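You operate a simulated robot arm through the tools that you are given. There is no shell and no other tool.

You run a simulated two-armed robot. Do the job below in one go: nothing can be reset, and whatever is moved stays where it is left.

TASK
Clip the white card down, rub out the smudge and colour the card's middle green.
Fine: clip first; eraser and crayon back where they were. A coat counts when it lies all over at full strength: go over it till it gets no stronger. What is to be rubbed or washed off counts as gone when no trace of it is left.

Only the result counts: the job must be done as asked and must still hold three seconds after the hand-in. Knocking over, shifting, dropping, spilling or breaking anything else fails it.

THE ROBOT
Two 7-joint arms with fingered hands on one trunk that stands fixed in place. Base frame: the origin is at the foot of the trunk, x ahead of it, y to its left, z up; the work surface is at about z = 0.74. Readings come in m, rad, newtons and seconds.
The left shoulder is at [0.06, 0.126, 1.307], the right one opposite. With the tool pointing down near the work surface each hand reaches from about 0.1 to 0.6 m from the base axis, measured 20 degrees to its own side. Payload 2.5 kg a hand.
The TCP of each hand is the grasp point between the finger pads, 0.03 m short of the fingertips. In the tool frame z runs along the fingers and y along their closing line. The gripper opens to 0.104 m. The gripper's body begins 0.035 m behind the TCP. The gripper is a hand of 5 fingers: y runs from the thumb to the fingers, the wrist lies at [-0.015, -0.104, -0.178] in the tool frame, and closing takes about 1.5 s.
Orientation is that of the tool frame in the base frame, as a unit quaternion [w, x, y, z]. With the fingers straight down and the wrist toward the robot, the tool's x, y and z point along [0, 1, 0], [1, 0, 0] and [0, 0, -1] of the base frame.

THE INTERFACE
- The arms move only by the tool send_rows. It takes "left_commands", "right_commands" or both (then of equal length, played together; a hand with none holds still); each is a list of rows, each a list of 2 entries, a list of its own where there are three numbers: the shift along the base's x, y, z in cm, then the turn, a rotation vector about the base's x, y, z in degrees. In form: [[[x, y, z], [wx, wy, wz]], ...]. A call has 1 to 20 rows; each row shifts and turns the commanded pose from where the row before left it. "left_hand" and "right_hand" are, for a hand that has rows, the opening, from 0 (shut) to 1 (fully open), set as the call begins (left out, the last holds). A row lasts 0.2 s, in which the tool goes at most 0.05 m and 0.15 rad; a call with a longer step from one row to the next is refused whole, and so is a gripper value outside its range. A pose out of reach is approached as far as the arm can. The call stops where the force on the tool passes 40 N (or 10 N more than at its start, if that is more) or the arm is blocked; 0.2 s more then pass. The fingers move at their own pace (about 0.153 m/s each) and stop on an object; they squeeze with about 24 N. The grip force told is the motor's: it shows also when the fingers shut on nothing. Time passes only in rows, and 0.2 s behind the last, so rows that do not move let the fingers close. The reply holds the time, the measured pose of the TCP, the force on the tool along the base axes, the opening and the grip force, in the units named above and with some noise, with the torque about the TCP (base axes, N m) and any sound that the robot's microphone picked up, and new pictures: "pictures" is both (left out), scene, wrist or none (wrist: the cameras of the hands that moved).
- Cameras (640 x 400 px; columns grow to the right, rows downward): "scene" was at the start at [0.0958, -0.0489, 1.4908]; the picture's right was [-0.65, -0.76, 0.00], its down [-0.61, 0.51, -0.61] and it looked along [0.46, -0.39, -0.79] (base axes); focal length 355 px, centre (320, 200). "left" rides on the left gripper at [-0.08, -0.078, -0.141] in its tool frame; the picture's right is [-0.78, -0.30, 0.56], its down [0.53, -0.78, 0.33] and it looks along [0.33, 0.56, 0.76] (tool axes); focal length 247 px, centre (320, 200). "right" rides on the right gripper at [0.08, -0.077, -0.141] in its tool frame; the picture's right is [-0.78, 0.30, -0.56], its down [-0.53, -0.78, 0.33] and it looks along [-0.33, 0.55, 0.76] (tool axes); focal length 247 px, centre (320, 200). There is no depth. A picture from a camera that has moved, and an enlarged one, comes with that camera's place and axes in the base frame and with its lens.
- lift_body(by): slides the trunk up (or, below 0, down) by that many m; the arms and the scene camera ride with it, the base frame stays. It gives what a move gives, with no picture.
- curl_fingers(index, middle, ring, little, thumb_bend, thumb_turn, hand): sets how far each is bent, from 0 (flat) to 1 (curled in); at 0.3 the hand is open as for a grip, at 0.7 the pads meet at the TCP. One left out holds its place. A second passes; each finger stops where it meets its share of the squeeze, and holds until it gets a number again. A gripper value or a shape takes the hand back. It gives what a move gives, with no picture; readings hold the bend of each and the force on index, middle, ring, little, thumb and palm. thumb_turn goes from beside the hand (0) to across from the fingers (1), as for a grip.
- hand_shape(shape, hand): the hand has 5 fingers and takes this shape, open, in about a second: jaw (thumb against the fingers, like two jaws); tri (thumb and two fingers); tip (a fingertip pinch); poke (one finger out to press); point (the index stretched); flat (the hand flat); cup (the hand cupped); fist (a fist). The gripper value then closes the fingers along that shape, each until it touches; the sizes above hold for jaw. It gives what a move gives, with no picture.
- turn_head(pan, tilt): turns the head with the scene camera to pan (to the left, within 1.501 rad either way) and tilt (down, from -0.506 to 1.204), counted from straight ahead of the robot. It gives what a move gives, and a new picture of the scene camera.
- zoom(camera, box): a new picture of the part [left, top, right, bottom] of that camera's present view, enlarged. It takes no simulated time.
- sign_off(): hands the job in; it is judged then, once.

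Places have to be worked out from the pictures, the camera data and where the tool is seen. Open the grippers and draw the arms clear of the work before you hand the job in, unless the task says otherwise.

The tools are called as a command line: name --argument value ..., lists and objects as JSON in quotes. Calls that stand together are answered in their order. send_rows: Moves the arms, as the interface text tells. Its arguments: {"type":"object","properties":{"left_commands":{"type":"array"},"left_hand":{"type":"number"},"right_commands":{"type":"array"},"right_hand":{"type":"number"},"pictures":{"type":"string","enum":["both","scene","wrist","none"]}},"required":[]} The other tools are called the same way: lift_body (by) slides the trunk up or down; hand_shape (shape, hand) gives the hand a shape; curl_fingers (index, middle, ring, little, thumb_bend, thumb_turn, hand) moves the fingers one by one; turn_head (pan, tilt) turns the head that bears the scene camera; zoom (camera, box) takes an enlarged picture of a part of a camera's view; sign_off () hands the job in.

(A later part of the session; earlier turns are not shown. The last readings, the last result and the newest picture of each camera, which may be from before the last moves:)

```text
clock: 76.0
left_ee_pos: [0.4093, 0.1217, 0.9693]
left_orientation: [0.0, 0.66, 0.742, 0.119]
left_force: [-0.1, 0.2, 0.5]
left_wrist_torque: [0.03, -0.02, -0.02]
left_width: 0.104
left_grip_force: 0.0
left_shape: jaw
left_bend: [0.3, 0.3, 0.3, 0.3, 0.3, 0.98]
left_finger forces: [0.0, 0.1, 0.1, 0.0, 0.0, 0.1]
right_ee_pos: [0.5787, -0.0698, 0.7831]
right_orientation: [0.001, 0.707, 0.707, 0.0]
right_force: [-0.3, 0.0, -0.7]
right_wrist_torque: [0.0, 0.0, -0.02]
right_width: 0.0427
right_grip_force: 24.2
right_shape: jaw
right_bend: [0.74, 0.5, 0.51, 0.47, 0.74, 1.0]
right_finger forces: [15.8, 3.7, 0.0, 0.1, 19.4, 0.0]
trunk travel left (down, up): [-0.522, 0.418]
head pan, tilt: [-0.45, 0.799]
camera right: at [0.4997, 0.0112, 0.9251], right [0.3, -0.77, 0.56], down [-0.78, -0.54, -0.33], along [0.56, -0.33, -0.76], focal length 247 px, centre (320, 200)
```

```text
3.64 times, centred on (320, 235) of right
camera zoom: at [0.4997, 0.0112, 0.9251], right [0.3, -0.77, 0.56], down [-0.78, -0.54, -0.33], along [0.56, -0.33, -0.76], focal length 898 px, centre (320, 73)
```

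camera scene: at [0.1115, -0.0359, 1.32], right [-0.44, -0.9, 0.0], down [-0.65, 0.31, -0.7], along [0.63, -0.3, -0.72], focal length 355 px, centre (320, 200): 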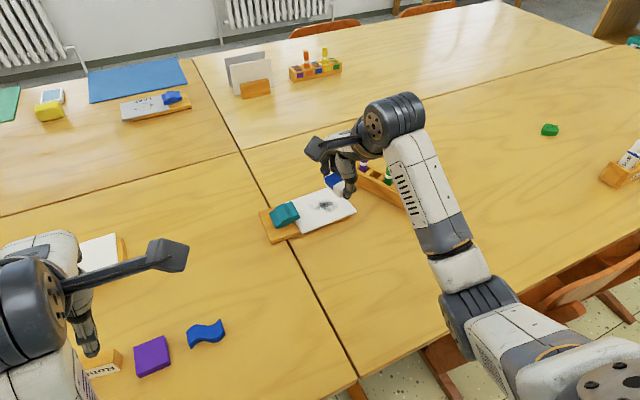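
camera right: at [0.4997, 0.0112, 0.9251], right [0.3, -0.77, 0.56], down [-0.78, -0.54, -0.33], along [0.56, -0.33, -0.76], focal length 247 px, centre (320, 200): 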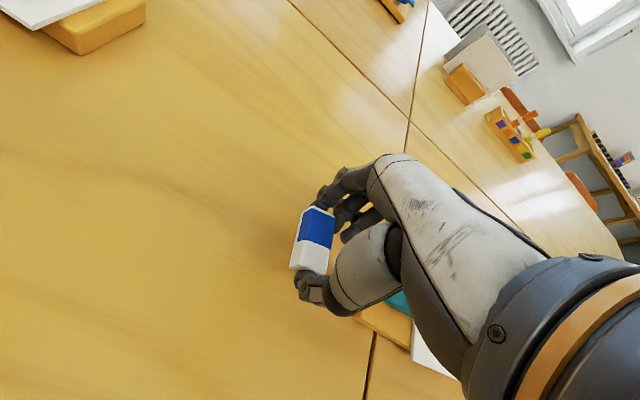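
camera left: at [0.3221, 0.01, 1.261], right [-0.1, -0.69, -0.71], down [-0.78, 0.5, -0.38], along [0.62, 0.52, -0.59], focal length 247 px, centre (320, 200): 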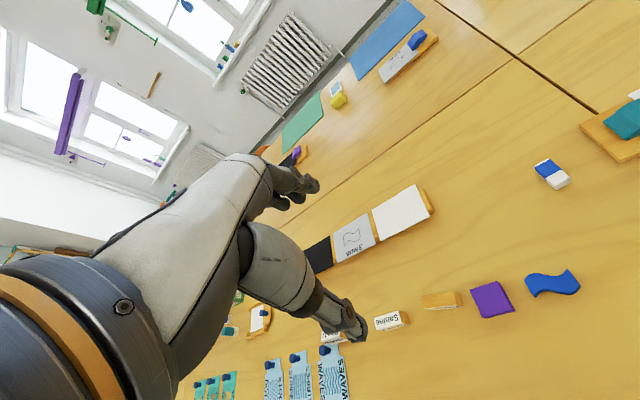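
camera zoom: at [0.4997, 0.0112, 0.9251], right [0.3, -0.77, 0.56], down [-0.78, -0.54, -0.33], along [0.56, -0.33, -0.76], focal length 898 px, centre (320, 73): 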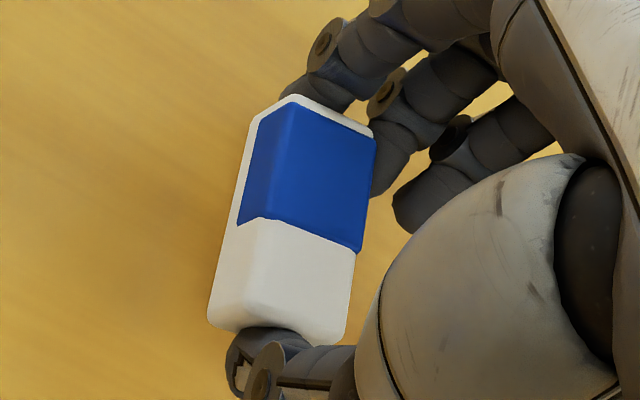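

Only a slight twist of the eraser in the grip. I'm setting it down and releasing.

send_rows --right_commands '[[[-0.2, 0.1, -0.4], [0, 0, 0]], [[0, 0, -0.3], [0, 0, 0]], [[0, 0, -0.2], [0, 0, 0]], [[0, 0, 0], [0, 0, 0]]]' --pictures "none"

send_rows --right_commands '[[[0, 0, 0], [0, 0, 0]], [[0, 0, 0], [0, 0, 0]], [[0, 0, 0], [0, 0, 0]], [[0, 0, 0], [0, 0, 0]], [[0, 0, 0], [0, 0, 0]], [[0, 0, 0], [0, 0, 0]], [[0, 0, 2], [0, 0, 0]], [[0, 0, 4], [0, 0, 0]], [[0, 0, 4], [0, 0, 0]]]' --right_hand 1 --pictures "wrist"

hand_shape --hand "right" --shape "poke"

send_rows --right_commands '[[[0.4, -4, 0], [0, 0, 0]], [[0.4, -4, 0], [0, 0, 0]], [[0.4, -4, 0], [0, 0, 0]], [[0.3, -1.5, 0], [0, 0, 0]], [[0, 0, -2], [0, 0, 0]], [[0, 0, -1.5], [0, 0, 0]], [[0, 0, 0], [0, 0, 0]]]'

zoom --camera "scene" --box '[240, 160, 368, 240]'

zoom --camera "right" --box '[200, 140, 400, 300]'

```text
clock: 77.0
left_ee_pos: [0.4085, 0.1216, 0.9692]
left_orientation: [-0.001, 0.66, 0.742, 0.118]
left_force: [0.8, -0.7, 0.1]
left_wrist_torque: [0.0, 0.03, 0.03]
left_width: 0.104
left_grip_force: 0.0
left_shape: jaw
left_bend: [0.3, 0.3, 0.3, 0.3, 0.3, 0.98]
left_finger forces: [0.0, 0.1, 0.1, 0.1, 0.0, 0.0]
right_ee_pos: [0.5751, -0.068, 0.7749]
right_orientation: [0.001, 0.706, 0.708, -0.001]
right_force: [-0.3, 0.4, 0.1]
right_wrist_torque: [0.01, 0.03, -0.03]
right_width: 0.0429
right_grip_force: 23.9
right_shape: jaw
right_bend: [0.74, 0.5, 0.51, 0.47, 0.74, 1.0]
right_finger forces: [15.8, 3.8, 0.1, 0.0, 19.3, 0.0]
trunk travel left (down, up): [-0.522, 0.418]
head pan, tilt: [-0.45, 0.799]
```

```text
clock: 79.0
left_ee_pos: [0.4085, 0.1217, 0.9699]
left_orientation: [0.0, 0.66, 0.742, 0.119]
left_force: [0.5, 0.4, 0.3]
left_wrist_torque: [-0.02, 0.02, 0.0]
left_width: 0.1035
left_grip_force: 0.0
left_shape: jaw
left_bend: [0.3, 0.3, 0.3, 0.3, 0.3, 0.98]
left_finger forces: [0.1, 0.0, 0.0, 0.1, 0.0, 0.0]
right_ee_pos: [0.5756, -0.067, 0.8752]
right_orientation: [0.0, 0.707, 0.708, -0.001]
right_force: [0.3, -1.1, -1.8]
right_wrist_torque: [-0.04, 0.01, 0.0]
right_width: 0.1037
right_grip_force: 0.0
right_shape: jaw
right_bend: [0.3, 0.3, 0.3, 0.3, 0.3, 0.98]
right_finger forces: [0.1, 0.0, 0.0, 0.1, 0.0, 0.1]
trunk travel left (down, up): [-0.522, 0.418]
head pan, tilt: [-0.45, 0.799]
camera right: at [0.4974, 0.0125, 1.0163], right [0.3, -0.77, 0.56], down [-0.78, -0.54, -0.33], along [0.56, -0.33, -0.76], focal length 247 px, centre (320, 200)
```

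right: 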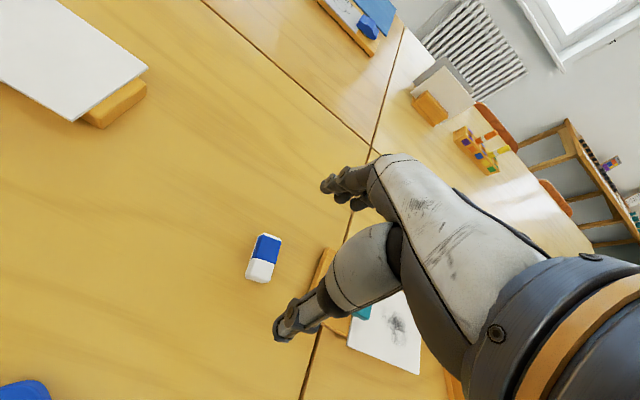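

```text
clock: 79.9
left_ee_pos: [0.4096, 0.1206, 0.9688]
left_orientation: [0.0, 0.66, 0.742, 0.119]
left_force: [0.3, 0.1, -0.4]
left_wrist_torque: [-0.02, 0.01, -0.01]
left_width: 0.1038
left_grip_force: 0.1
left_shape: jaw
left_bend: [0.3, 0.3, 0.3, 0.3, 0.3, 0.98]
left_finger forces: [0.0, 0.0, 0.0, 0.0, 0.0, 0.0]
right_ee_pos: [0.5758, -0.0673, 0.8736]
right_orientation: [0.0, 0.707, 0.708, -0.001]
right_force: [0.1, -0.9, 0.6]
right_wrist_torque: [-0.04, -0.01, -0.02]
right_width: 0.0
right_grip_force: 0.1
right_shape: poke
right_bend: [0.7, 0.7, 0.99, 0.99, 1.0, 1.0]
right_finger forces: [0.0, 0.1, 0.0, 0.1, 0.0, 0.0]
trunk travel left (down, up): [-0.522, 0.418]
head pan, tilt: [-0.45, 0.799]
```

```text
clock: 81.5
left_ee_pos: [0.4087, 0.1204, 0.9692]
left_orientation: [0.0, 0.659, 0.742, 0.12]
left_force: [0.0, -0.8, -1.3]
left_wrist_torque: [-0.02, -0.02, -0.03]
left_width: 0.104
left_grip_force: 0.1
left_shape: jaw
left_bend: [0.3, 0.3, 0.3, 0.3, 0.3, 0.98]
left_finger forces: [0.0, 0.1, 0.0, 0.0, 0.0, 0.1]
right_ee_pos: [0.5903, -0.2026, 0.8393]
right_orientation: [0.001, 0.706, 0.708, -0.002]
right_force: [0.1, 0.6, 0.0]
right_wrist_torque: [0.02, -0.01, 0.01]
right_width: 0.0001
right_grip_force: 0.1
right_shape: poke
right_bend: [0.7, 0.7, 0.99, 0.99, 1.0, 1.0]
right_finger forces: [0.0, 0.1, 0.0, 0.0, 0.0, 0.1]
trunk travel left (down, up): [-0.522, 0.418]
head pan, tilt: [-0.45, 0.799]
camera scene: at [0.1116, -0.0358, 1.32], right [-0.44, -0.9, 0.0], down [-0.65, 0.31, -0.7], along [0.63, -0.3, -0.72], focal length 355 px, centre (320, 200)
camera right: at [0.5121, -0.122, 0.9813], right [0.3, -0.77, 0.56], down [-0.78, -0.54, -0.33], along [0.56, -0.33, -0.76], focal length 247 px, centre (320, 200)
```

scene: 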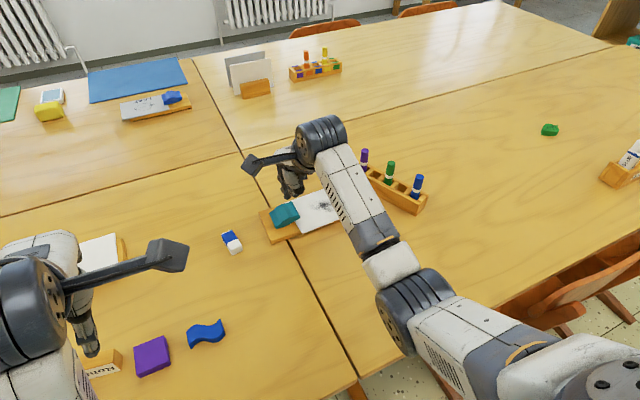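
right: 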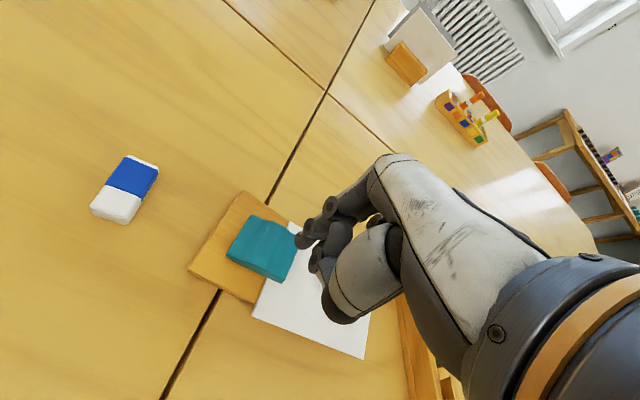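

```text
5.00 times, centred on (304, 200) of scene
camera zoom: at [0.1116, -0.0358, 1.32], right [-0.44, -0.9, 0.0], down [-0.65, 0.31, -0.7], along [0.63, -0.3, -0.72], focal length 1776 px, centre (400, 200)
```

zoom: 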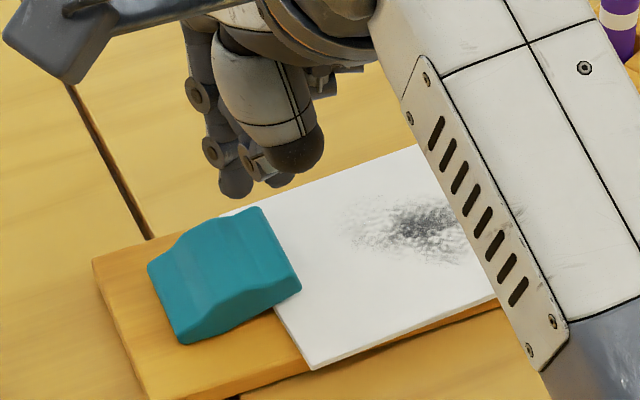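

```text
2.50 times, centred on (300, 220) of right
camera zoom: at [0.5121, -0.122, 0.9813], right [0.3, -0.77, 0.56], down [-0.78, -0.54, -0.33], along [0.56, -0.33, -0.76], focal length 617 px, centre (370, 150)
```

zoom: 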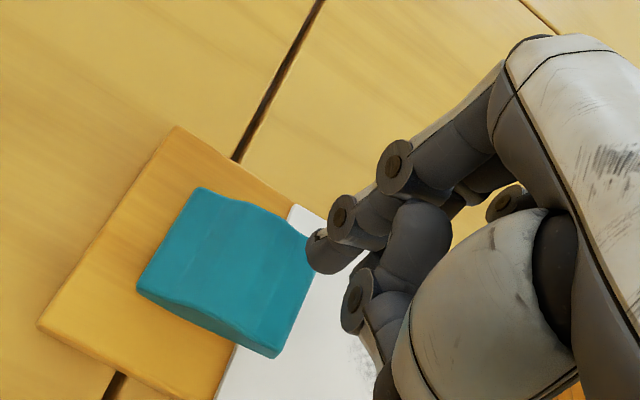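

The card is in place under the open jaw, and the fingertips are over the clip's front. I'm pressing it shut.

send_rows --right_commands '[[[0, 0, -1.5], [0, 0, 0]], [[0, 0, -1], [0, 0, 0]], [[0, 0, -0.5], [0, 0, 0]], [[0, 0, -0.4], [0, 0, 0]], [[0, 0, -0.4], [0, 0, 0]], [[0, 0, -0.4], [0, 0, 0]], [[0, 0, -0.3], [0, 0, 0]], [[0, 0, -0.3], [0, 0, 0]], [[0, 0, -0.3], [0, 0, 0]], [[0, 0, -0.3], [0, 0, 0]]]' --pictures "none"

zoom --camera "scene" --box '[240, 160, 368, 240]'

```text
clock: 83.7
left_ee_pos: [0.4102, 0.1202, 0.9685]
left_orientation: [0.0, 0.66, 0.742, 0.119]
left_force: [0.1, 0.4, -0.1]
left_wrist_torque: [0.0, -0.01, 0.02]
left_width: 0.1038
left_grip_force: 0.0
left_shape: jaw
left_bend: [0.3, 0.3, 0.3, 0.3, 0.3, 0.98]
left_finger forces: [0.1, 0.0, 0.0, 0.0, 0.0, 0.1]
right_ee_pos: [0.5982, -0.202, 0.8007]
right_orientation: [0.014, 0.706, 0.708, 0.015]
right_force: [-1.5, 2.1, 10.7]
right_wrist_torque: [0.01, 0.07, 0.02]
right_width: 0.0003
right_grip_force: 0.0
right_shape: poke
right_bend: [0.7, 0.7, 0.99, 0.99, 1.0, 1.0]
right_finger forces: [6.9, 3.9, 0.0, 0.0, 0.0, 0.0]
trunk travel left (down, up): [-0.522, 0.418]
head pan, tilt: [-0.45, 0.799]
stopped in row 10 (right hand): the force on the tool passed its limit at 41 N (the readings are from after the stop); the commanded pose is now the measured one
```

```text
5.00 times, centred on (304, 200) of scene
camera zoom: at [0.1111, -0.0357, 1.3195], right [-0.44, -0.9, 0.0], down [-0.65, 0.31, -0.7], along [0.63, -0.3, -0.72], focal length 1776 px, centre (400, 200)
```

zoom: 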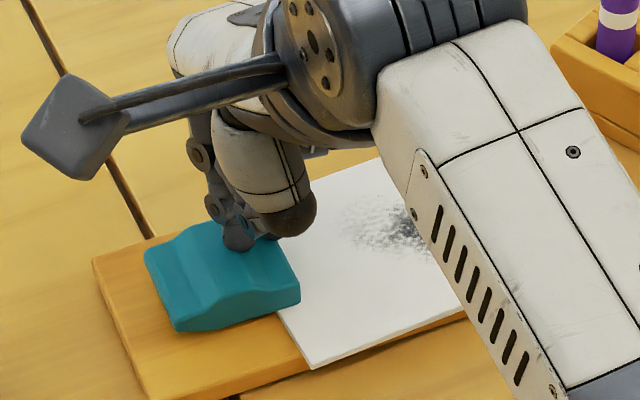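

The jaw reached a hard stop (41 N). I'll lift away, correcting the small 2° tilt that came from the stop, and check the clip.

send_rows --right_commands '[[[0, 0, 1], [0, 0, 0]], [[-0.3, 0, 2], [0, 2.35, 0]], [[-1, 0, 3], [0, 0, 0]], [[-4, 0, 3], [0, 0, 0]], [[-4, 0, 0], [0, 0, 0]], [[0, 0, 0], [0, 0, 0]]]'

zoom --camera "scene" --box '[240, 160, 368, 240]'

zoom --camera "right" --box '[160, 120, 360, 280]'

```text
clock: 85.1
left_ee_pos: [0.4092, 0.121, 0.9704]
left_orientation: [0.001, 0.659, 0.742, 0.119]
left_force: [0.2, -0.4, 0.7]
left_wrist_torque: [0.0, 0.0, -0.02]
left_width: 0.104
left_grip_force: 0.2
left_shape: jaw
left_bend: [0.3, 0.3, 0.3, 0.3, 0.3, 0.98]
left_finger forces: [0.0, 0.0, 0.0, 0.0, 0.0, 0.0]
right_ee_pos: [0.5034, -0.2015, 0.8886]
right_orientation: [-0.003, 0.706, 0.709, -0.002]
right_force: [0.3, 1.2, -0.2]
right_wrist_torque: [0.02, -0.01, 0.01]
right_width: 0.0
right_grip_force: 0.0
right_shape: poke
right_bend: [0.7, 0.7, 0.99, 0.99, 1.0, 1.0]
right_finger forces: [0.0, 0.0, 0.0, 0.1, 0.0, 0.1]
trunk travel left (down, up): [-0.522, 0.418]
head pan, tilt: [-0.45, 0.799]
camera scene: at [0.1116, -0.0358, 1.32], right [-0.44, -0.9, 0.0], down [-0.65, 0.31, -0.7], along [0.63, -0.3, -0.72], focal length 355 px, centre (320, 200)
camera right: at [0.427, -0.1214, 1.0307], right [0.3, -0.78, 0.55], down [-0.78, -0.54, -0.33], along [0.55, -0.33, -0.77], focal length 247 px, centre (320, 200)
```

scene: 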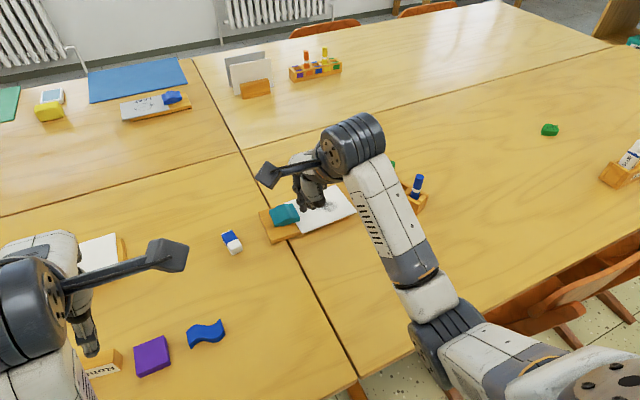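
right: 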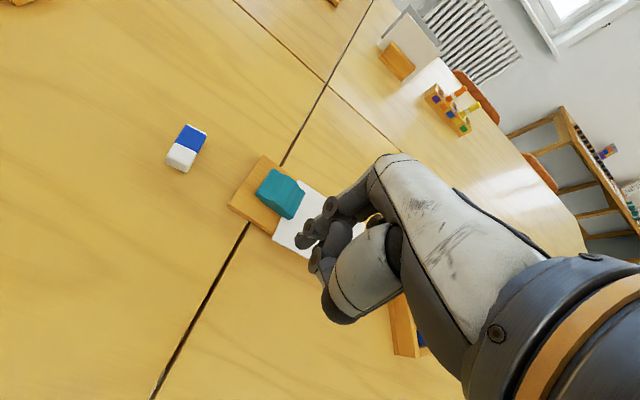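

```text
5.00 times, centred on (304, 200) of scene
camera zoom: at [0.1116, -0.0358, 1.32], right [-0.44, -0.9, 0.0], down [-0.65, 0.31, -0.7], along [0.63, -0.3, -0.72], focal length 1776 px, centre (400, 200)
```

zoom: 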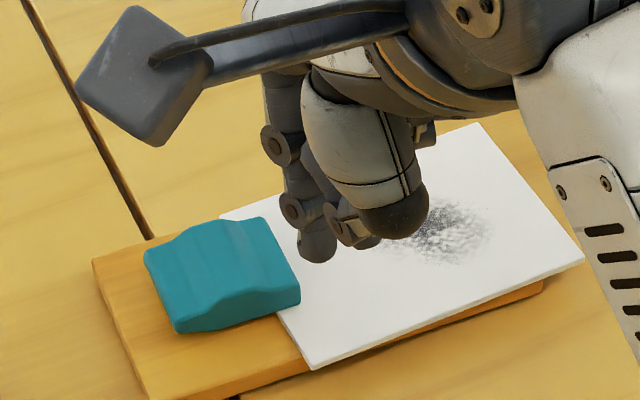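

```text
2.50 times, centred on (260, 200) of right
camera zoom: at [0.427, -0.1214, 1.0307], right [0.3, -0.78, 0.55], down [-0.78, -0.54, -0.33], along [0.55, -0.33, -0.77], focal length 617 px, centre (470, 200)
```

zoom: 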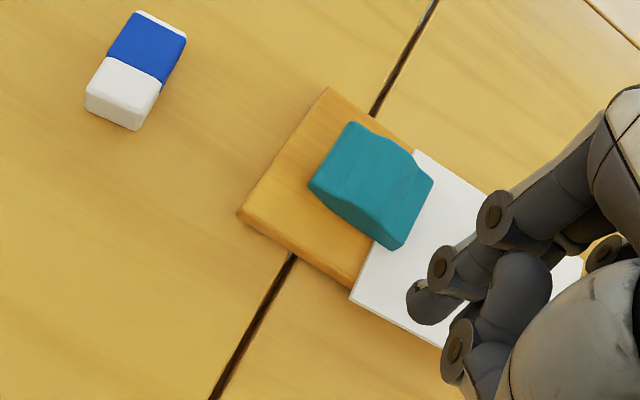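

The clip is closed firmly over the card. I'm fetching the eraser again, and this time I'll rub with only a few newtons.

hand_shape --hand "right" --shape "jaw"

send_rows --right_commands '[[[2, 3.5, 0], [0, 0, 0]], [[2, 3.5, 0], [0, 0, 0]], [[2, 3.5, 0], [0, 0, 0]], [[1.2, 2.8, 0], [0, 0, 0]], [[0, 0, -4], [0, 0, 0]], [[0, 0, -4], [0, 0, 0]], [[0, 0, -2.4], [0, 0, 0]], [[0, 0, 0], [0, 0, 0]]]' --pictures "wrist"

zoom --camera "right" --box '[240, 150, 400, 300]'

```text
clock: 86.0
left_ee_pos: [0.4087, 0.1197, 0.9693]
left_orientation: [0.0, 0.659, 0.743, 0.119]
left_force: [-0.6, 0.0, 0.2]
left_wrist_torque: [0.05, 0.04, -0.01]
left_width: 0.1039
left_grip_force: 0.0
left_shape: jaw
left_bend: [0.3, 0.3, 0.3, 0.3, 0.3, 0.98]
left_finger forces: [0.0, 0.0, 0.0, 0.0, 0.1, 0.0]
right_ee_pos: [0.504, -0.2012, 0.8867]
right_orientation: [-0.004, 0.706, 0.708, -0.003]
right_force: [0.2, 0.0, 0.3]
right_wrist_torque: [0.05, -0.02, 0.01]
right_width: 0.1038
right_grip_force: 0.1
right_shape: jaw
right_bend: [0.3, 0.3, 0.3, 0.3, 0.3, 0.98]
right_finger forces: [0.1, 0.1, 0.1, 0.0, 0.0, 0.0]
trunk travel left (down, up): [-0.522, 0.418]
head pan, tilt: [-0.45, 0.799]
```

```text
clock: 87.8
left_ee_pos: [0.4092, 0.1212, 0.9689]
left_orientation: [0.0, 0.66, 0.742, 0.12]
left_force: [0.2, 0.4, 0.6]
left_wrist_torque: [-0.01, 0.0, 0.0]
left_width: 0.1037
left_grip_force: 0.0
left_shape: jaw
left_bend: [0.3, 0.3, 0.3, 0.3, 0.3, 0.98]
left_finger forces: [0.0, 0.1, 0.1, 0.0, 0.0, 0.1]
right_ee_pos: [0.5772, -0.0677, 0.7825]
right_orientation: [-0.003, 0.705, 0.709, -0.002]
right_force: [-0.5, 0.2, 0.5]
right_wrist_torque: [0.0, -0.01, 0.04]
right_width: 0.1041
right_grip_force: 0.1
right_shape: jaw
right_bend: [0.3, 0.3, 0.3, 0.3, 0.3, 0.98]
right_finger forces: [0.0, 0.0, 0.0, 0.0, 0.1, 0.0]
trunk travel left (down, up): [-0.522, 0.418]
head pan, tilt: [-0.45, 0.799]
camera right: at [0.5005, 0.0118, 0.9257], right [0.3, -0.78, 0.55], down [-0.78, -0.54, -0.33], along [0.55, -0.33, -0.77], focal length 247 px, centre (320, 200)
```

right: 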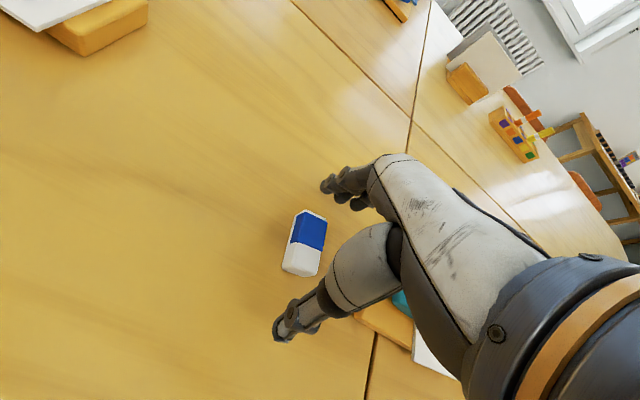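

```text
2.67 times, centred on (320, 225) of right
camera zoom: at [0.5005, 0.0118, 0.9257], right [0.3, -0.78, 0.55], down [-0.78, -0.54, -0.33], along [0.55, -0.33, -0.77], focal length 659 px, centre (320, 133)
```

zoom: 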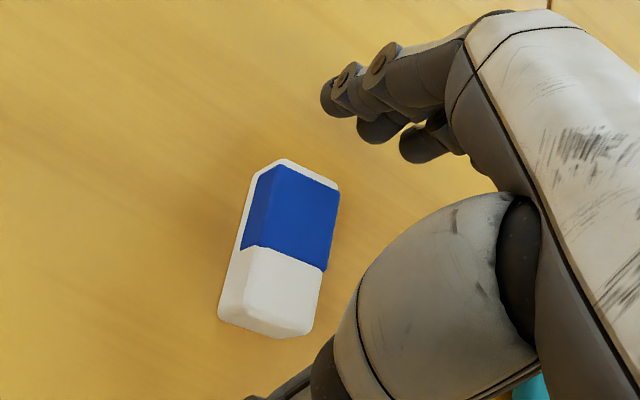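

The eraser lies slightly further in x (about 0.583). I'll shift the hand to match, lower, and close.

send_rows --right_commands '[[[0.5, 0.1, -0.5], [0, 0, 0]], [[0, 0, -0.4], [0, 0, 0]], [[0, 0, 0], [0, 0, 0]]]' --pictures "none"

send_rows --right_commands '[[[0, 0, 0], [0, 0, 0]], [[0, 0, 0], [0, 0, 0]], [[0, 0, 0], [0, 0, 0]], [[0, 0, 0], [0, 0, 0]], [[0, 0, 0], [0, 0, 0]], [[0, 0, 0], [0, 0, 0]], [[0, 0, 0], [0, 0, 0]], [[0, 0, 2], [0, 0, 0]], [[0, 0, 3], [0, 0, 0]], [[0, 0, 4], [0, 0, 0]], [[0, 0, 0], [0, 0, 0]]]' --right_hand 0.3 --pictures "wrist"

zoom --camera "right" --box '[260, 180, 380, 290]'

```text
clock: 88.6
left_ee_pos: [0.4089, 0.1219, 0.9701]
left_orientation: [0.0, 0.66, 0.742, 0.12]
left_force: [0.3, 0.1, -0.1]
left_wrist_torque: [0.03, 0.03, 0.03]
left_width: 0.1042
left_grip_force: 0.2
left_shape: jaw
left_bend: [0.3, 0.3, 0.3, 0.3, 0.3, 0.98]
left_finger forces: [0.0, 0.0, 0.0, 0.1, 0.0, 0.1]
right_ee_pos: [0.5826, -0.0667, 0.7746]
right_orientation: [-0.005, 0.707, 0.708, -0.003]
right_force: [0.2, 0.0, -0.4]
right_wrist_torque: [0.0, 0.02, 0.01]
right_width: 0.1042
right_grip_force: 0.1
right_shape: jaw
right_bend: [0.3, 0.3, 0.3, 0.3, 0.3, 0.98]
right_finger forces: [0.0, 0.1, 0.0, 0.1, 0.0, 0.0]
trunk travel left (down, up): [-0.522, 0.418]
head pan, tilt: [-0.45, 0.799]
```

```text
clock: 91.0
left_ee_pos: [0.4089, 0.1202, 0.9697]
left_orientation: [0.0, 0.66, 0.742, 0.119]
left_force: [1.0, 0.1, -0.3]
left_wrist_torque: [0.0, 0.0, 0.04]
left_width: 0.1039
left_grip_force: 0.1
left_shape: jaw
left_bend: [0.3, 0.3, 0.3, 0.3, 0.3, 0.98]
left_finger forces: [0.1, 0.0, 0.1, 0.0, 0.1, 0.0]
right_ee_pos: [0.582, -0.0689, 0.8661]
right_orientation: [-0.004, 0.706, 0.709, -0.002]
right_force: [0.2, -0.6, -1.0]
right_wrist_torque: [0.06, 0.01, 0.0]
right_width: 0.0413
right_grip_force: 24.0
right_shape: jaw
right_bend: [0.74, 0.51, 0.52, 0.49, 0.73, 1.0]
right_finger forces: [16.9, 3.5, 0.0, 0.1, 20.3, 0.0]
trunk travel left (down, up): [-0.522, 0.418]
head pan, tilt: [-0.45, 0.799]
camera right: at [0.5044, 0.0123, 1.0091], right [0.3, -0.78, 0.55], down [-0.78, -0.54, -0.33], along [0.55, -0.33, -0.77], focal length 247 px, centre (320, 200)
```

right: 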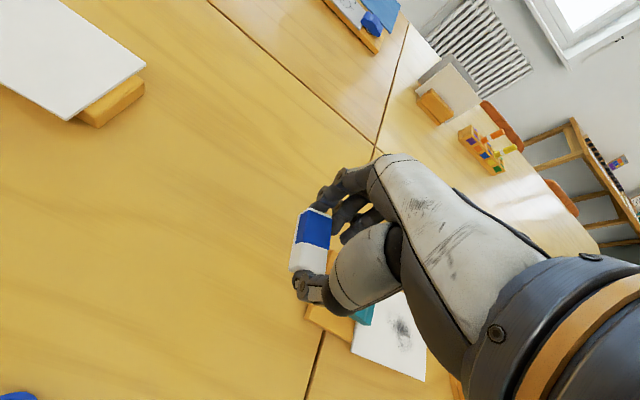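

```text
3.64 times, centred on (320, 235) of right
camera zoom: at [0.5044, 0.0123, 1.0091], right [0.3, -0.78, 0.55], down [-0.78, -0.54, -0.33], along [0.55, -0.33, -0.77], focal length 898 px, centre (320, 73)
```

zoom: 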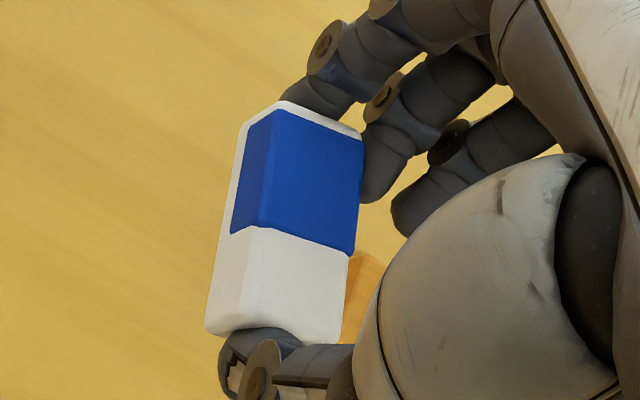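

Eraser held. I'm moving to the far (-y) end of the smudge, so that each rubbing stroke goes +y toward the clip and pushes the card in rather than pulling it out.

send_rows --right_commands '[[[0, -4, 0], [0, 0, 0]], [[0, -4, 0], [0, 0, 0]], [[0, -4, 0], [0, 0, 0]], [[0, -4, 0], [0, 0, 0]], [[0.3, -4, 0], [0, 0, 0]], [[0.3, -3, -1], [0, 0, 0]], [[0, 0, -3], [0, 0, 0]], [[0, 0, -2], [0, 0, 0]], [[0, 0, -0.9], [0, 0, 0]], [[0, 0, 0], [0, 0, 0]]]' --pictures "wrist"

send_rows --right_commands '[[[0, 0, -0.2], [0, 0, 0]], [[0, 0, -0.1], [0, 0, 0]], [[0, 0, 0], [0, 0, 0]]]' --pictures "none"

```text
clock: 93.2
left_ee_pos: [0.4096, 0.1213, 0.9711]
left_orientation: [0.001, 0.66, 0.742, 0.119]
left_force: [-0.3, -0.1, -0.2]
left_wrist_torque: [0.02, -0.02, -0.01]
left_width: 0.1038
left_grip_force: 0.0
left_shape: jaw
left_bend: [0.3, 0.3, 0.3, 0.3, 0.3, 0.98]
left_finger forces: [0.0, 0.0, 0.0, 0.0, 0.0, 0.1]
right_ee_pos: [0.586, -0.2981, 0.7957]
right_orientation: [-0.004, 0.706, 0.708, -0.003]
right_force: [-0.2, 0.2, -1.7]
right_wrist_torque: [0.04, -0.01, 0.01]
right_width: 0.0409
right_grip_force: 24.0
right_shape: jaw
right_bend: [0.74, 0.51, 0.52, 0.49, 0.73, 1.0]
right_finger forces: [17.0, 3.6, 0.1, 0.0, 20.1, 0.1]
trunk travel left (down, up): [-0.522, 0.418]
head pan, tilt: [-0.45, 0.799]
camera right: at [0.5099, -0.2175, 0.9383], right [0.3, -0.78, 0.55], down [-0.78, -0.54, -0.33], along [0.55, -0.33, -0.77], focal length 247 px, centre (320, 200)
```

right: 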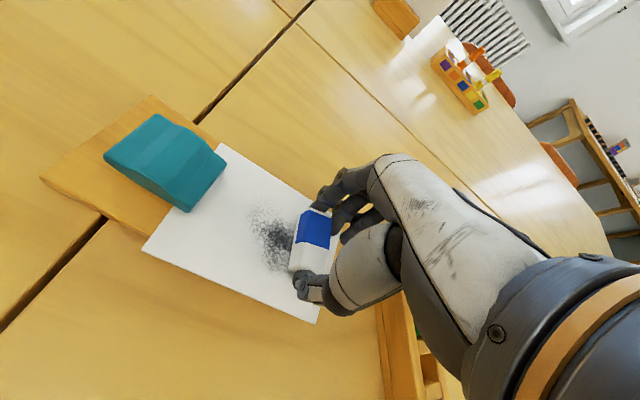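

```text
clock: 94.0
left_ee_pos: [0.4087, 0.1212, 0.9699]
left_orientation: [0.0, 0.66, 0.742, 0.119]
left_force: [0.8, -1.1, 0.2]
left_wrist_torque: [0.02, 0.0, -0.02]
left_width: 0.1037
left_grip_force: 0.1
left_shape: jaw
left_bend: [0.3, 0.3, 0.3, 0.3, 0.3, 0.98]
left_finger forces: [0.1, 0.0, 0.0, 0.0, 0.0, 0.0]
right_ee_pos: [0.5871, -0.2974, 0.7937]
right_orientation: [-0.003, 0.706, 0.708, 0.0]
right_force: [-0.3, 0.1, 2.7]
right_wrist_torque: [-0.01, -0.07, 0.01]
right_width: 0.0413
right_grip_force: 23.9
right_shape: jaw
right_bend: [0.74, 0.51, 0.52, 0.49, 0.73, 1.0]
right_finger forces: [17.0, 3.6, 0.0, 0.0, 20.4, 0.1]
trunk travel left (down, up): [-0.522, 0.418]
head pan, tilt: [-0.45, 0.799]
```

Contact at about 2.7 N. One test stroke +y, then I'll look at whether the smudge fades and the card stays.

send_rows --right_commands '[[[0, 1.1, 0], [0, 0, 0]], [[0, 1.1, 0], [0, 0, 0]], [[0, 1.1, 0], [0, 0, 0]], [[0, 1.1, 0], [0, 0, 0]]]' --pictures "none"

zoom --camera "right" --box '[160, 120, 400, 340]'

zoom --camera "scene" --box '[240, 160, 368, 240]'

```text
clock: 95.0
left_ee_pos: [0.4102, 0.1205, 0.9693]
left_orientation: [0.0, 0.66, 0.742, 0.118]
left_force: [-0.5, 0.2, 0.8]
left_wrist_torque: [0.01, 0.01, 0.02]
left_width: 0.1036
left_grip_force: 0.1
left_shape: jaw
left_bend: [0.3, 0.3, 0.3, 0.3, 0.3, 0.98]
left_finger forces: [0.0, 0.1, 0.0, 0.0, 0.1, 0.0]
right_ee_pos: [0.5875, -0.253, 0.7936]
right_orientation: [-0.003, 0.706, 0.708, -0.002]
right_force: [-0.2, -2.7, 4.6]
right_wrist_torque: [-0.04, -0.1, -0.06]
right_width: 0.0411
right_grip_force: 24.4
right_shape: jaw
right_bend: [0.74, 0.51, 0.52, 0.49, 0.73, 1.0]
right_finger forces: [16.9, 4.7, 0.0, 0.1, 20.3, 0.1]
trunk travel left (down, up): [-0.522, 0.418]
head pan, tilt: [-0.45, 0.799]
```

```text
1.82 times, centred on (280, 230) of right
camera zoom: at [0.5097, -0.1733, 0.9358], right [0.3, -0.78, 0.55], down [-0.78, -0.54, -0.33], along [0.55, -0.33, -0.77], focal length 449 px, centre (393, 146)
```

zoom: 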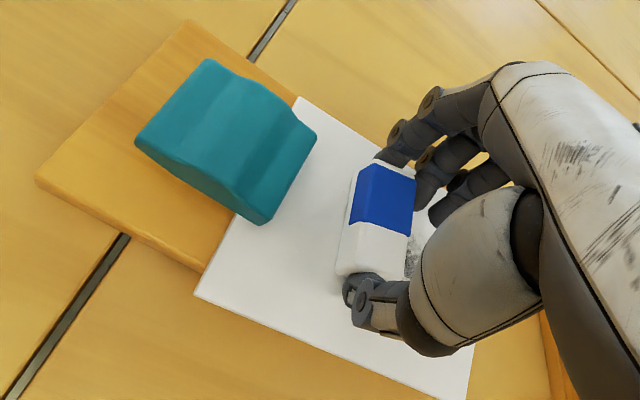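

```text
5.00 times, centred on (304, 200) of scene
camera zoom: at [0.1113, -0.0358, 1.32], right [-0.44, -0.9, 0.0], down [-0.65, 0.31, -0.7], along [0.63, -0.3, -0.72], focal length 1776 px, centre (400, 200)
```

zoom: 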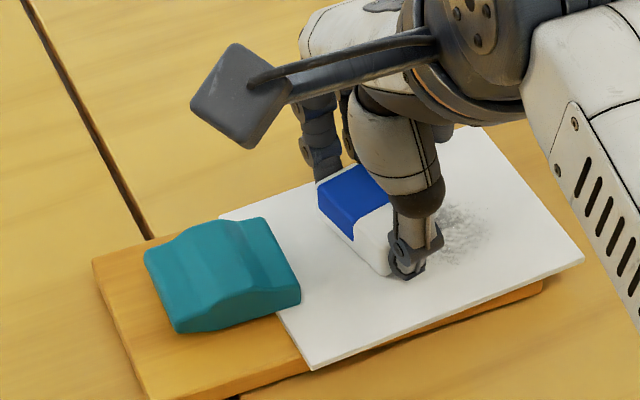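

It works: the smudge faded and the card did not move at about 4 N. I'll continue with +y strokes, lifting on every return and varying x.

send_rows --right_commands '[[[0, 0, 0.6], [0, 0, 0]], [[0, -2.3, 0], [0, 0, 0]], [[0, -2.3, 0], [0, 0, 0]], [[0, 0, -0.6], [0, 0, 0]], [[0, 1.15, 0], [0, 0, 0]], [[0, 1.15, 0], [0, 0, 0]], [[0, 1.15, 0], [0, 0, 0]], [[0, 1.15, 0], [0, 0, 0]], [[0, 0, 0.6], [0, 0, 0]], [[-0.6, -2.3, 0], [0, 0, 0]], [[-0.6, -2.3, 0], [0, 0, 0]], [[0, 0, -0.6], [0, 0, 0]], [[0, 1.15, 0], [0, 0, 0]], [[0, 1.15, 0], [0, 0, 0]], [[0, 1.15, 0], [0, 0, 0]], [[0, 1.15, 0], [0, 0, 0]]]' --pictures "none"

send_rows --right_commands '[[[0, 0, 0.6], [0, 0, 0]], [[1.2, -2.3, 0], [0, 0, 0]], [[1.2, -2.3, 0], [0, 0, 0]], [[0, 0, -0.6], [0, 0, 0]], [[0, 1.15, 0], [0, 0, 0]], [[0, 1.15, 0], [0, 0, 0]], [[0, 1.15, 0], [0, 0, 0]], [[0, 1.15, 0], [0, 0, 0]], [[0, 0, 0.6], [0, 0, 0]], [[-0.6, -2.3, 0], [0, 0, 0]], [[-0.6, -2.3, 0], [0, 0, 0]], [[0, 0, -0.6], [0, 0, 0]], [[0, 1.15, 0], [0, 0, 0]], [[0, 1.15, 0], [0, 0, 0]], [[0, 1.15, 0], [0, 0, 0]], [[0, 1.15, 0], [0, 0, 0]]]'

zoom --camera "right" --box '[160, 120, 400, 340]'

zoom --camera "scene" --box '[240, 160, 368, 240]'

```text
clock: 98.4
left_ee_pos: [0.4091, 0.1214, 0.9696]
left_orientation: [0.001, 0.66, 0.742, 0.12]
left_force: [1.3, 0.7, -0.2]
left_wrist_torque: [0.0, 0.0, 0.01]
left_width: 0.1038
left_grip_force: 0.1
left_shape: jaw
left_bend: [0.3, 0.3, 0.3, 0.3, 0.3, 0.98]
left_finger forces: [0.0, 0.1, 0.0, 0.1, 0.0, 0.0]
right_ee_pos: [0.5736, -0.2539, 0.7928]
right_orientation: [-0.003, 0.706, 0.708, -0.002]
right_force: [0.1, -1.2, 1.2]
right_wrist_torque: [-0.01, -0.06, -0.06]
right_width: 0.0411
right_grip_force: 23.9
right_shape: jaw
right_bend: [0.74, 0.52, 0.52, 0.49, 0.74, 1.0]
right_finger forces: [17.1, 4.2, 0.1, 0.0, 20.0, 0.0]
trunk travel left (down, up): [-0.522, 0.418]
head pan, tilt: [-0.45, 0.799]
```

```text
clock: 101.8
left_ee_pos: [0.4094, 0.1207, 0.9702]
left_orientation: [0.0, 0.659, 0.742, 0.12]
left_force: [0.1, -0.2, -0.4]
left_wrist_torque: [0.0, 0.02, 0.01]
left_width: 0.1037
left_grip_force: 0.0
left_shape: jaw
left_bend: [0.3, 0.3, 0.3, 0.3, 0.3, 0.98]
left_finger forces: [0.0, 0.0, 0.0, 0.0, 0.1, 0.0]
right_ee_pos: [0.5856, -0.2543, 0.7939]
right_orientation: [-0.002, 0.706, 0.708, -0.002]
right_force: [0.6, -2.1, 3.2]
right_wrist_torque: [-0.06, -0.09, -0.09]
right_width: 0.0407
right_grip_force: 24.0
right_shape: jaw
right_bend: [0.74, 0.52, 0.52, 0.49, 0.74, 1.0]
right_finger forces: [17.2, 4.7, 0.0, 0.0, 20.0, 0.0]
trunk travel left (down, up): [-0.522, 0.418]
head pan, tilt: [-0.45, 0.799]
camera scene: at [0.1114, -0.0359, 1.32], right [-0.44, -0.9, 0.0], down [-0.65, 0.31, -0.7], along [0.63, -0.3, -0.72], focal length 355 px, centre (320, 200)
camera right: at [0.5096, -0.1741, 0.936], right [0.3, -0.78, 0.55], down [-0.78, -0.54, -0.33], along [0.55, -0.33, -0.77], focal length 247 px, centre (320, 200)
```

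scene: 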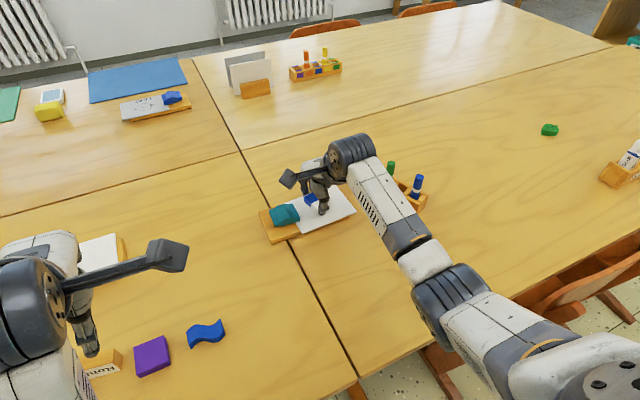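
right: 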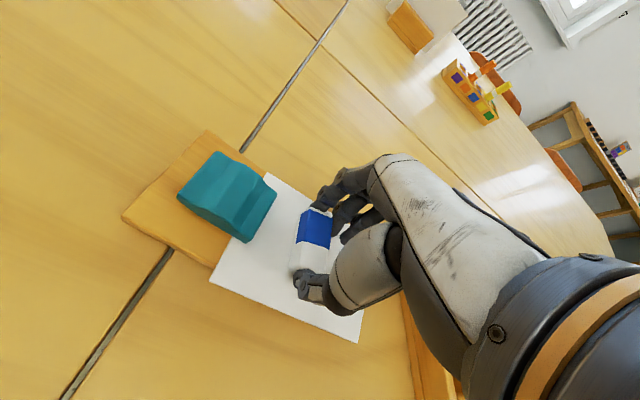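

```text
1.82 times, centred on (280, 230) of right
camera zoom: at [0.5096, -0.1741, 0.936], right [0.3, -0.78, 0.55], down [-0.78, -0.54, -0.33], along [0.55, -0.33, -0.77], focal length 449 px, centre (393, 146)
```

zoom: 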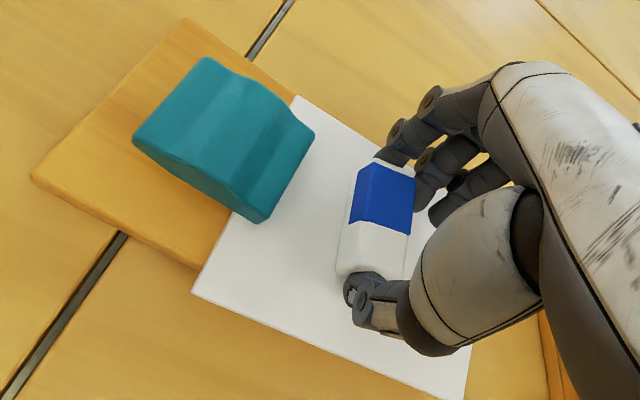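

```text
5.00 times, centred on (304, 200) of scene
camera zoom: at [0.1114, -0.0359, 1.32], right [-0.44, -0.9, 0.0], down [-0.65, 0.31, -0.7], along [0.63, -0.3, -0.72], focal length 1776 px, centre (400, 200)
```

zoom: 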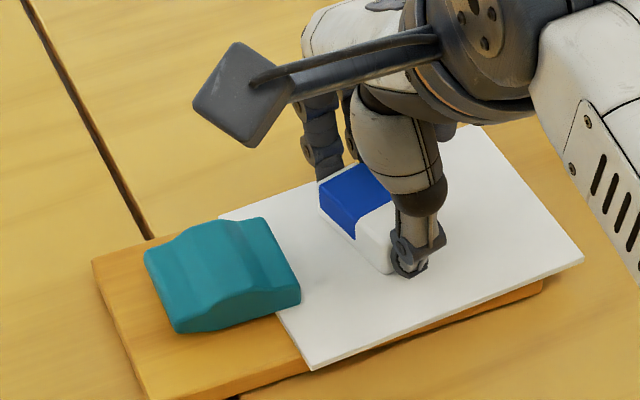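

The smudge is practically gone and the card hasn't budged. Two more passes, reaching a bit further at both ends, then a close inspection.

send_rows --right_commands '[[[0, 0, 0.6], [0, 0, 0]], [[-0.7, -2.7, 0], [0, 0, 0]], [[-0.7, -2.7, 0], [0, 0, 0]], [[0, 0, -0.6], [0, 0, 0]], [[0, 1.2, 0], [0, 0, 0]], [[0, 1.2, 0], [0, 0, 0]], [[0, 1.2, 0], [0, 0, 0]], [[0, 1.2, 0], [0, 0, 0]], [[0, 1.2, 0], [0, 0, 0]], [[0, 0, 0.6], [0, 0, 0]], [[1.3, -3, 0], [0, 0, 0]], [[1.3, -3, 0], [0, 0, 0]], [[0, 0, -0.6], [0, 0, 0]], [[0, 1.2, 0], [0, 0, 0]], [[0, 1.2, 0], [0, 0, 0]], [[0, 1.2, 0], [0, 0, 0]], [[0, 1.2, 0], [0, 0, 0]], [[0, 1.2, 0], [0, 0, 0]]]' --pictures "none"

send_rows --right_commands '[[[0, 0, 0.6], [0, 0, 0]], [[-0.6, -3, 0], [0, 0, 0]], [[-0.6, -3, 0], [0, 0, 0]], [[0, 0, -0.6], [0, 0, 0]], [[0, 1.2, 0], [0, 0, 0]], [[0, 1.2, 0], [0, 0, 0]], [[0, 1.2, 0], [0, 0, 0]], [[0, 1.2, 0], [0, 0, 0]], [[0, 1.2, 0], [0, 0, 0]], [[0, 0, 1], [0, 0, 0]], [[0, 0, 3], [0, 0, 0]], [[-3, 2, 3], [0, 0, 0]], [[-4, 3, 0], [0, 0, 0]], [[-2, 3, 0], [0, 0, 0]], [[0, 0, 0], [0, 0, 0]]]'

zoom --camera "scene" --box '[250, 175, 378, 255]'

zoom --camera "right" --box '[160, 120, 400, 340]'

```text
clock: 105.6
left_ee_pos: [0.4076, 0.1212, 0.9687]
left_orientation: [0.001, 0.66, 0.742, 0.118]
left_force: [-0.4, 0.8, 0.8]
left_wrist_torque: [-0.02, 0.0, 0.0]
left_width: 0.104
left_grip_force: 0.2
left_shape: jaw
left_bend: [0.3, 0.3, 0.3, 0.3, 0.3, 0.98]
left_finger forces: [0.0, 0.1, 0.0, 0.1, 0.1, 0.0]
right_ee_pos: [0.5991, -0.248, 0.7931]
right_orientation: [-0.003, 0.706, 0.708, -0.003]
right_force: [0.2, -3.9, 4.4]
right_wrist_torque: [-0.04, -0.14, -0.08]
right_width: 0.0406
right_grip_force: 24.1
right_shape: jaw
right_bend: [0.74, 0.52, 0.52, 0.49, 0.74, 1.0]
right_finger forces: [17.3, 5.7, 0.0, 0.1, 19.9, 0.0]
trunk travel left (down, up): [-0.522, 0.418]
head pan, tilt: [-0.45, 0.799]
```

```text
clock: 108.8
left_ee_pos: [0.409, 0.1213, 0.9681]
left_orientation: [0.0, 0.66, 0.742, 0.12]
left_force: [0.7, -0.1, -0.7]
left_wrist_torque: [0.01, 0.0, 0.01]
left_width: 0.1036
left_grip_force: 0.0
left_shape: jaw
left_bend: [0.3, 0.3, 0.3, 0.3, 0.3, 0.98]
left_finger forces: [0.1, 0.1, 0.0, 0.1, 0.0, 0.1]
right_ee_pos: [0.4956, -0.1675, 0.8623]
right_orientation: [-0.004, 0.706, 0.708, -0.003]
right_force: [0.8, 0.4, 0.1]
right_wrist_torque: [0.0, 0.01, -0.01]
right_width: 0.0405
right_grip_force: 23.9
right_shape: jaw
right_bend: [0.74, 0.52, 0.52, 0.49, 0.74, 1.0]
right_finger forces: [17.4, 3.8, 0.0, 0.0, 19.5, 0.0]
trunk travel left (down, up): [-0.522, 0.418]
head pan, tilt: [-0.45, 0.799]
camera scene: at [0.1116, -0.0357, 1.32], right [-0.44, -0.9, 0.0], down [-0.65, 0.31, -0.7], along [0.63, -0.3, -0.72], focal length 355 px, centre (320, 200)
camera right: at [0.4195, -0.0874, 1.0051], right [0.3, -0.78, 0.55], down [-0.78, -0.54, -0.33], along [0.55, -0.33, -0.77], focal length 247 px, centre (320, 200)
```

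scene: 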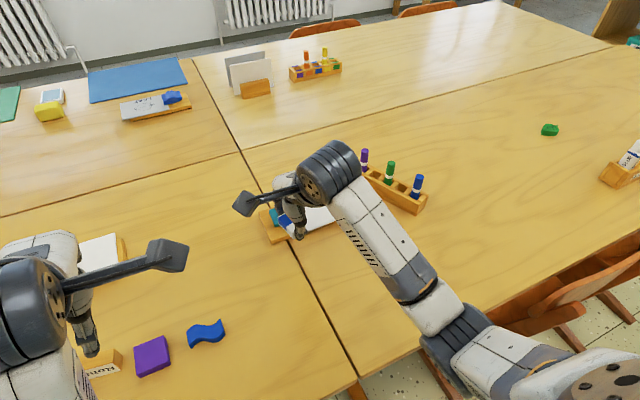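
right: 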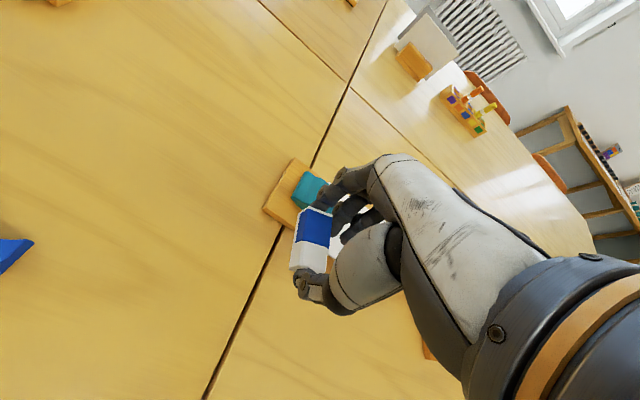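

```text
5.00 times, centred on (314, 215) of scene
camera zoom: at [0.1116, -0.0357, 1.32], right [-0.44, -0.9, 0.0], down [-0.65, 0.31, -0.7], along [0.63, -0.3, -0.72], focal length 1776 px, centre (350, 125)
```

zoom: 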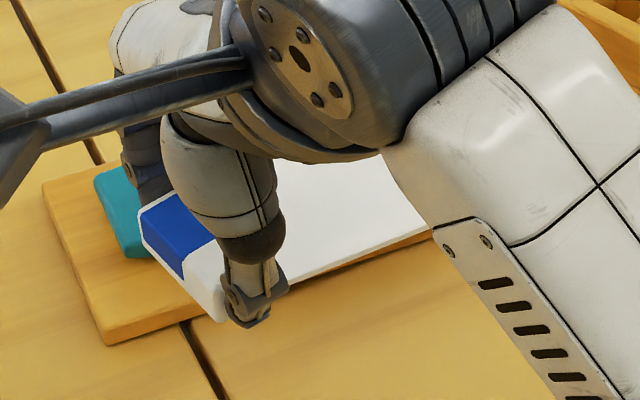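

```text
1.82 times, centred on (280, 230) of right
camera zoom: at [0.4195, -0.0874, 1.0051], right [0.3, -0.78, 0.55], down [-0.78, -0.54, -0.33], along [0.55, -0.33, -0.77], focal length 449 px, centre (393, 146)
```

zoom: 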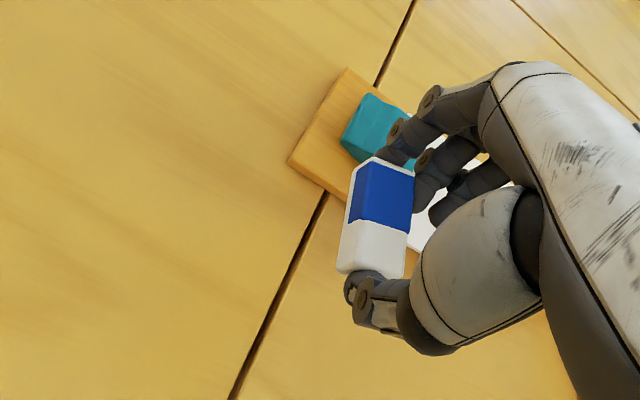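

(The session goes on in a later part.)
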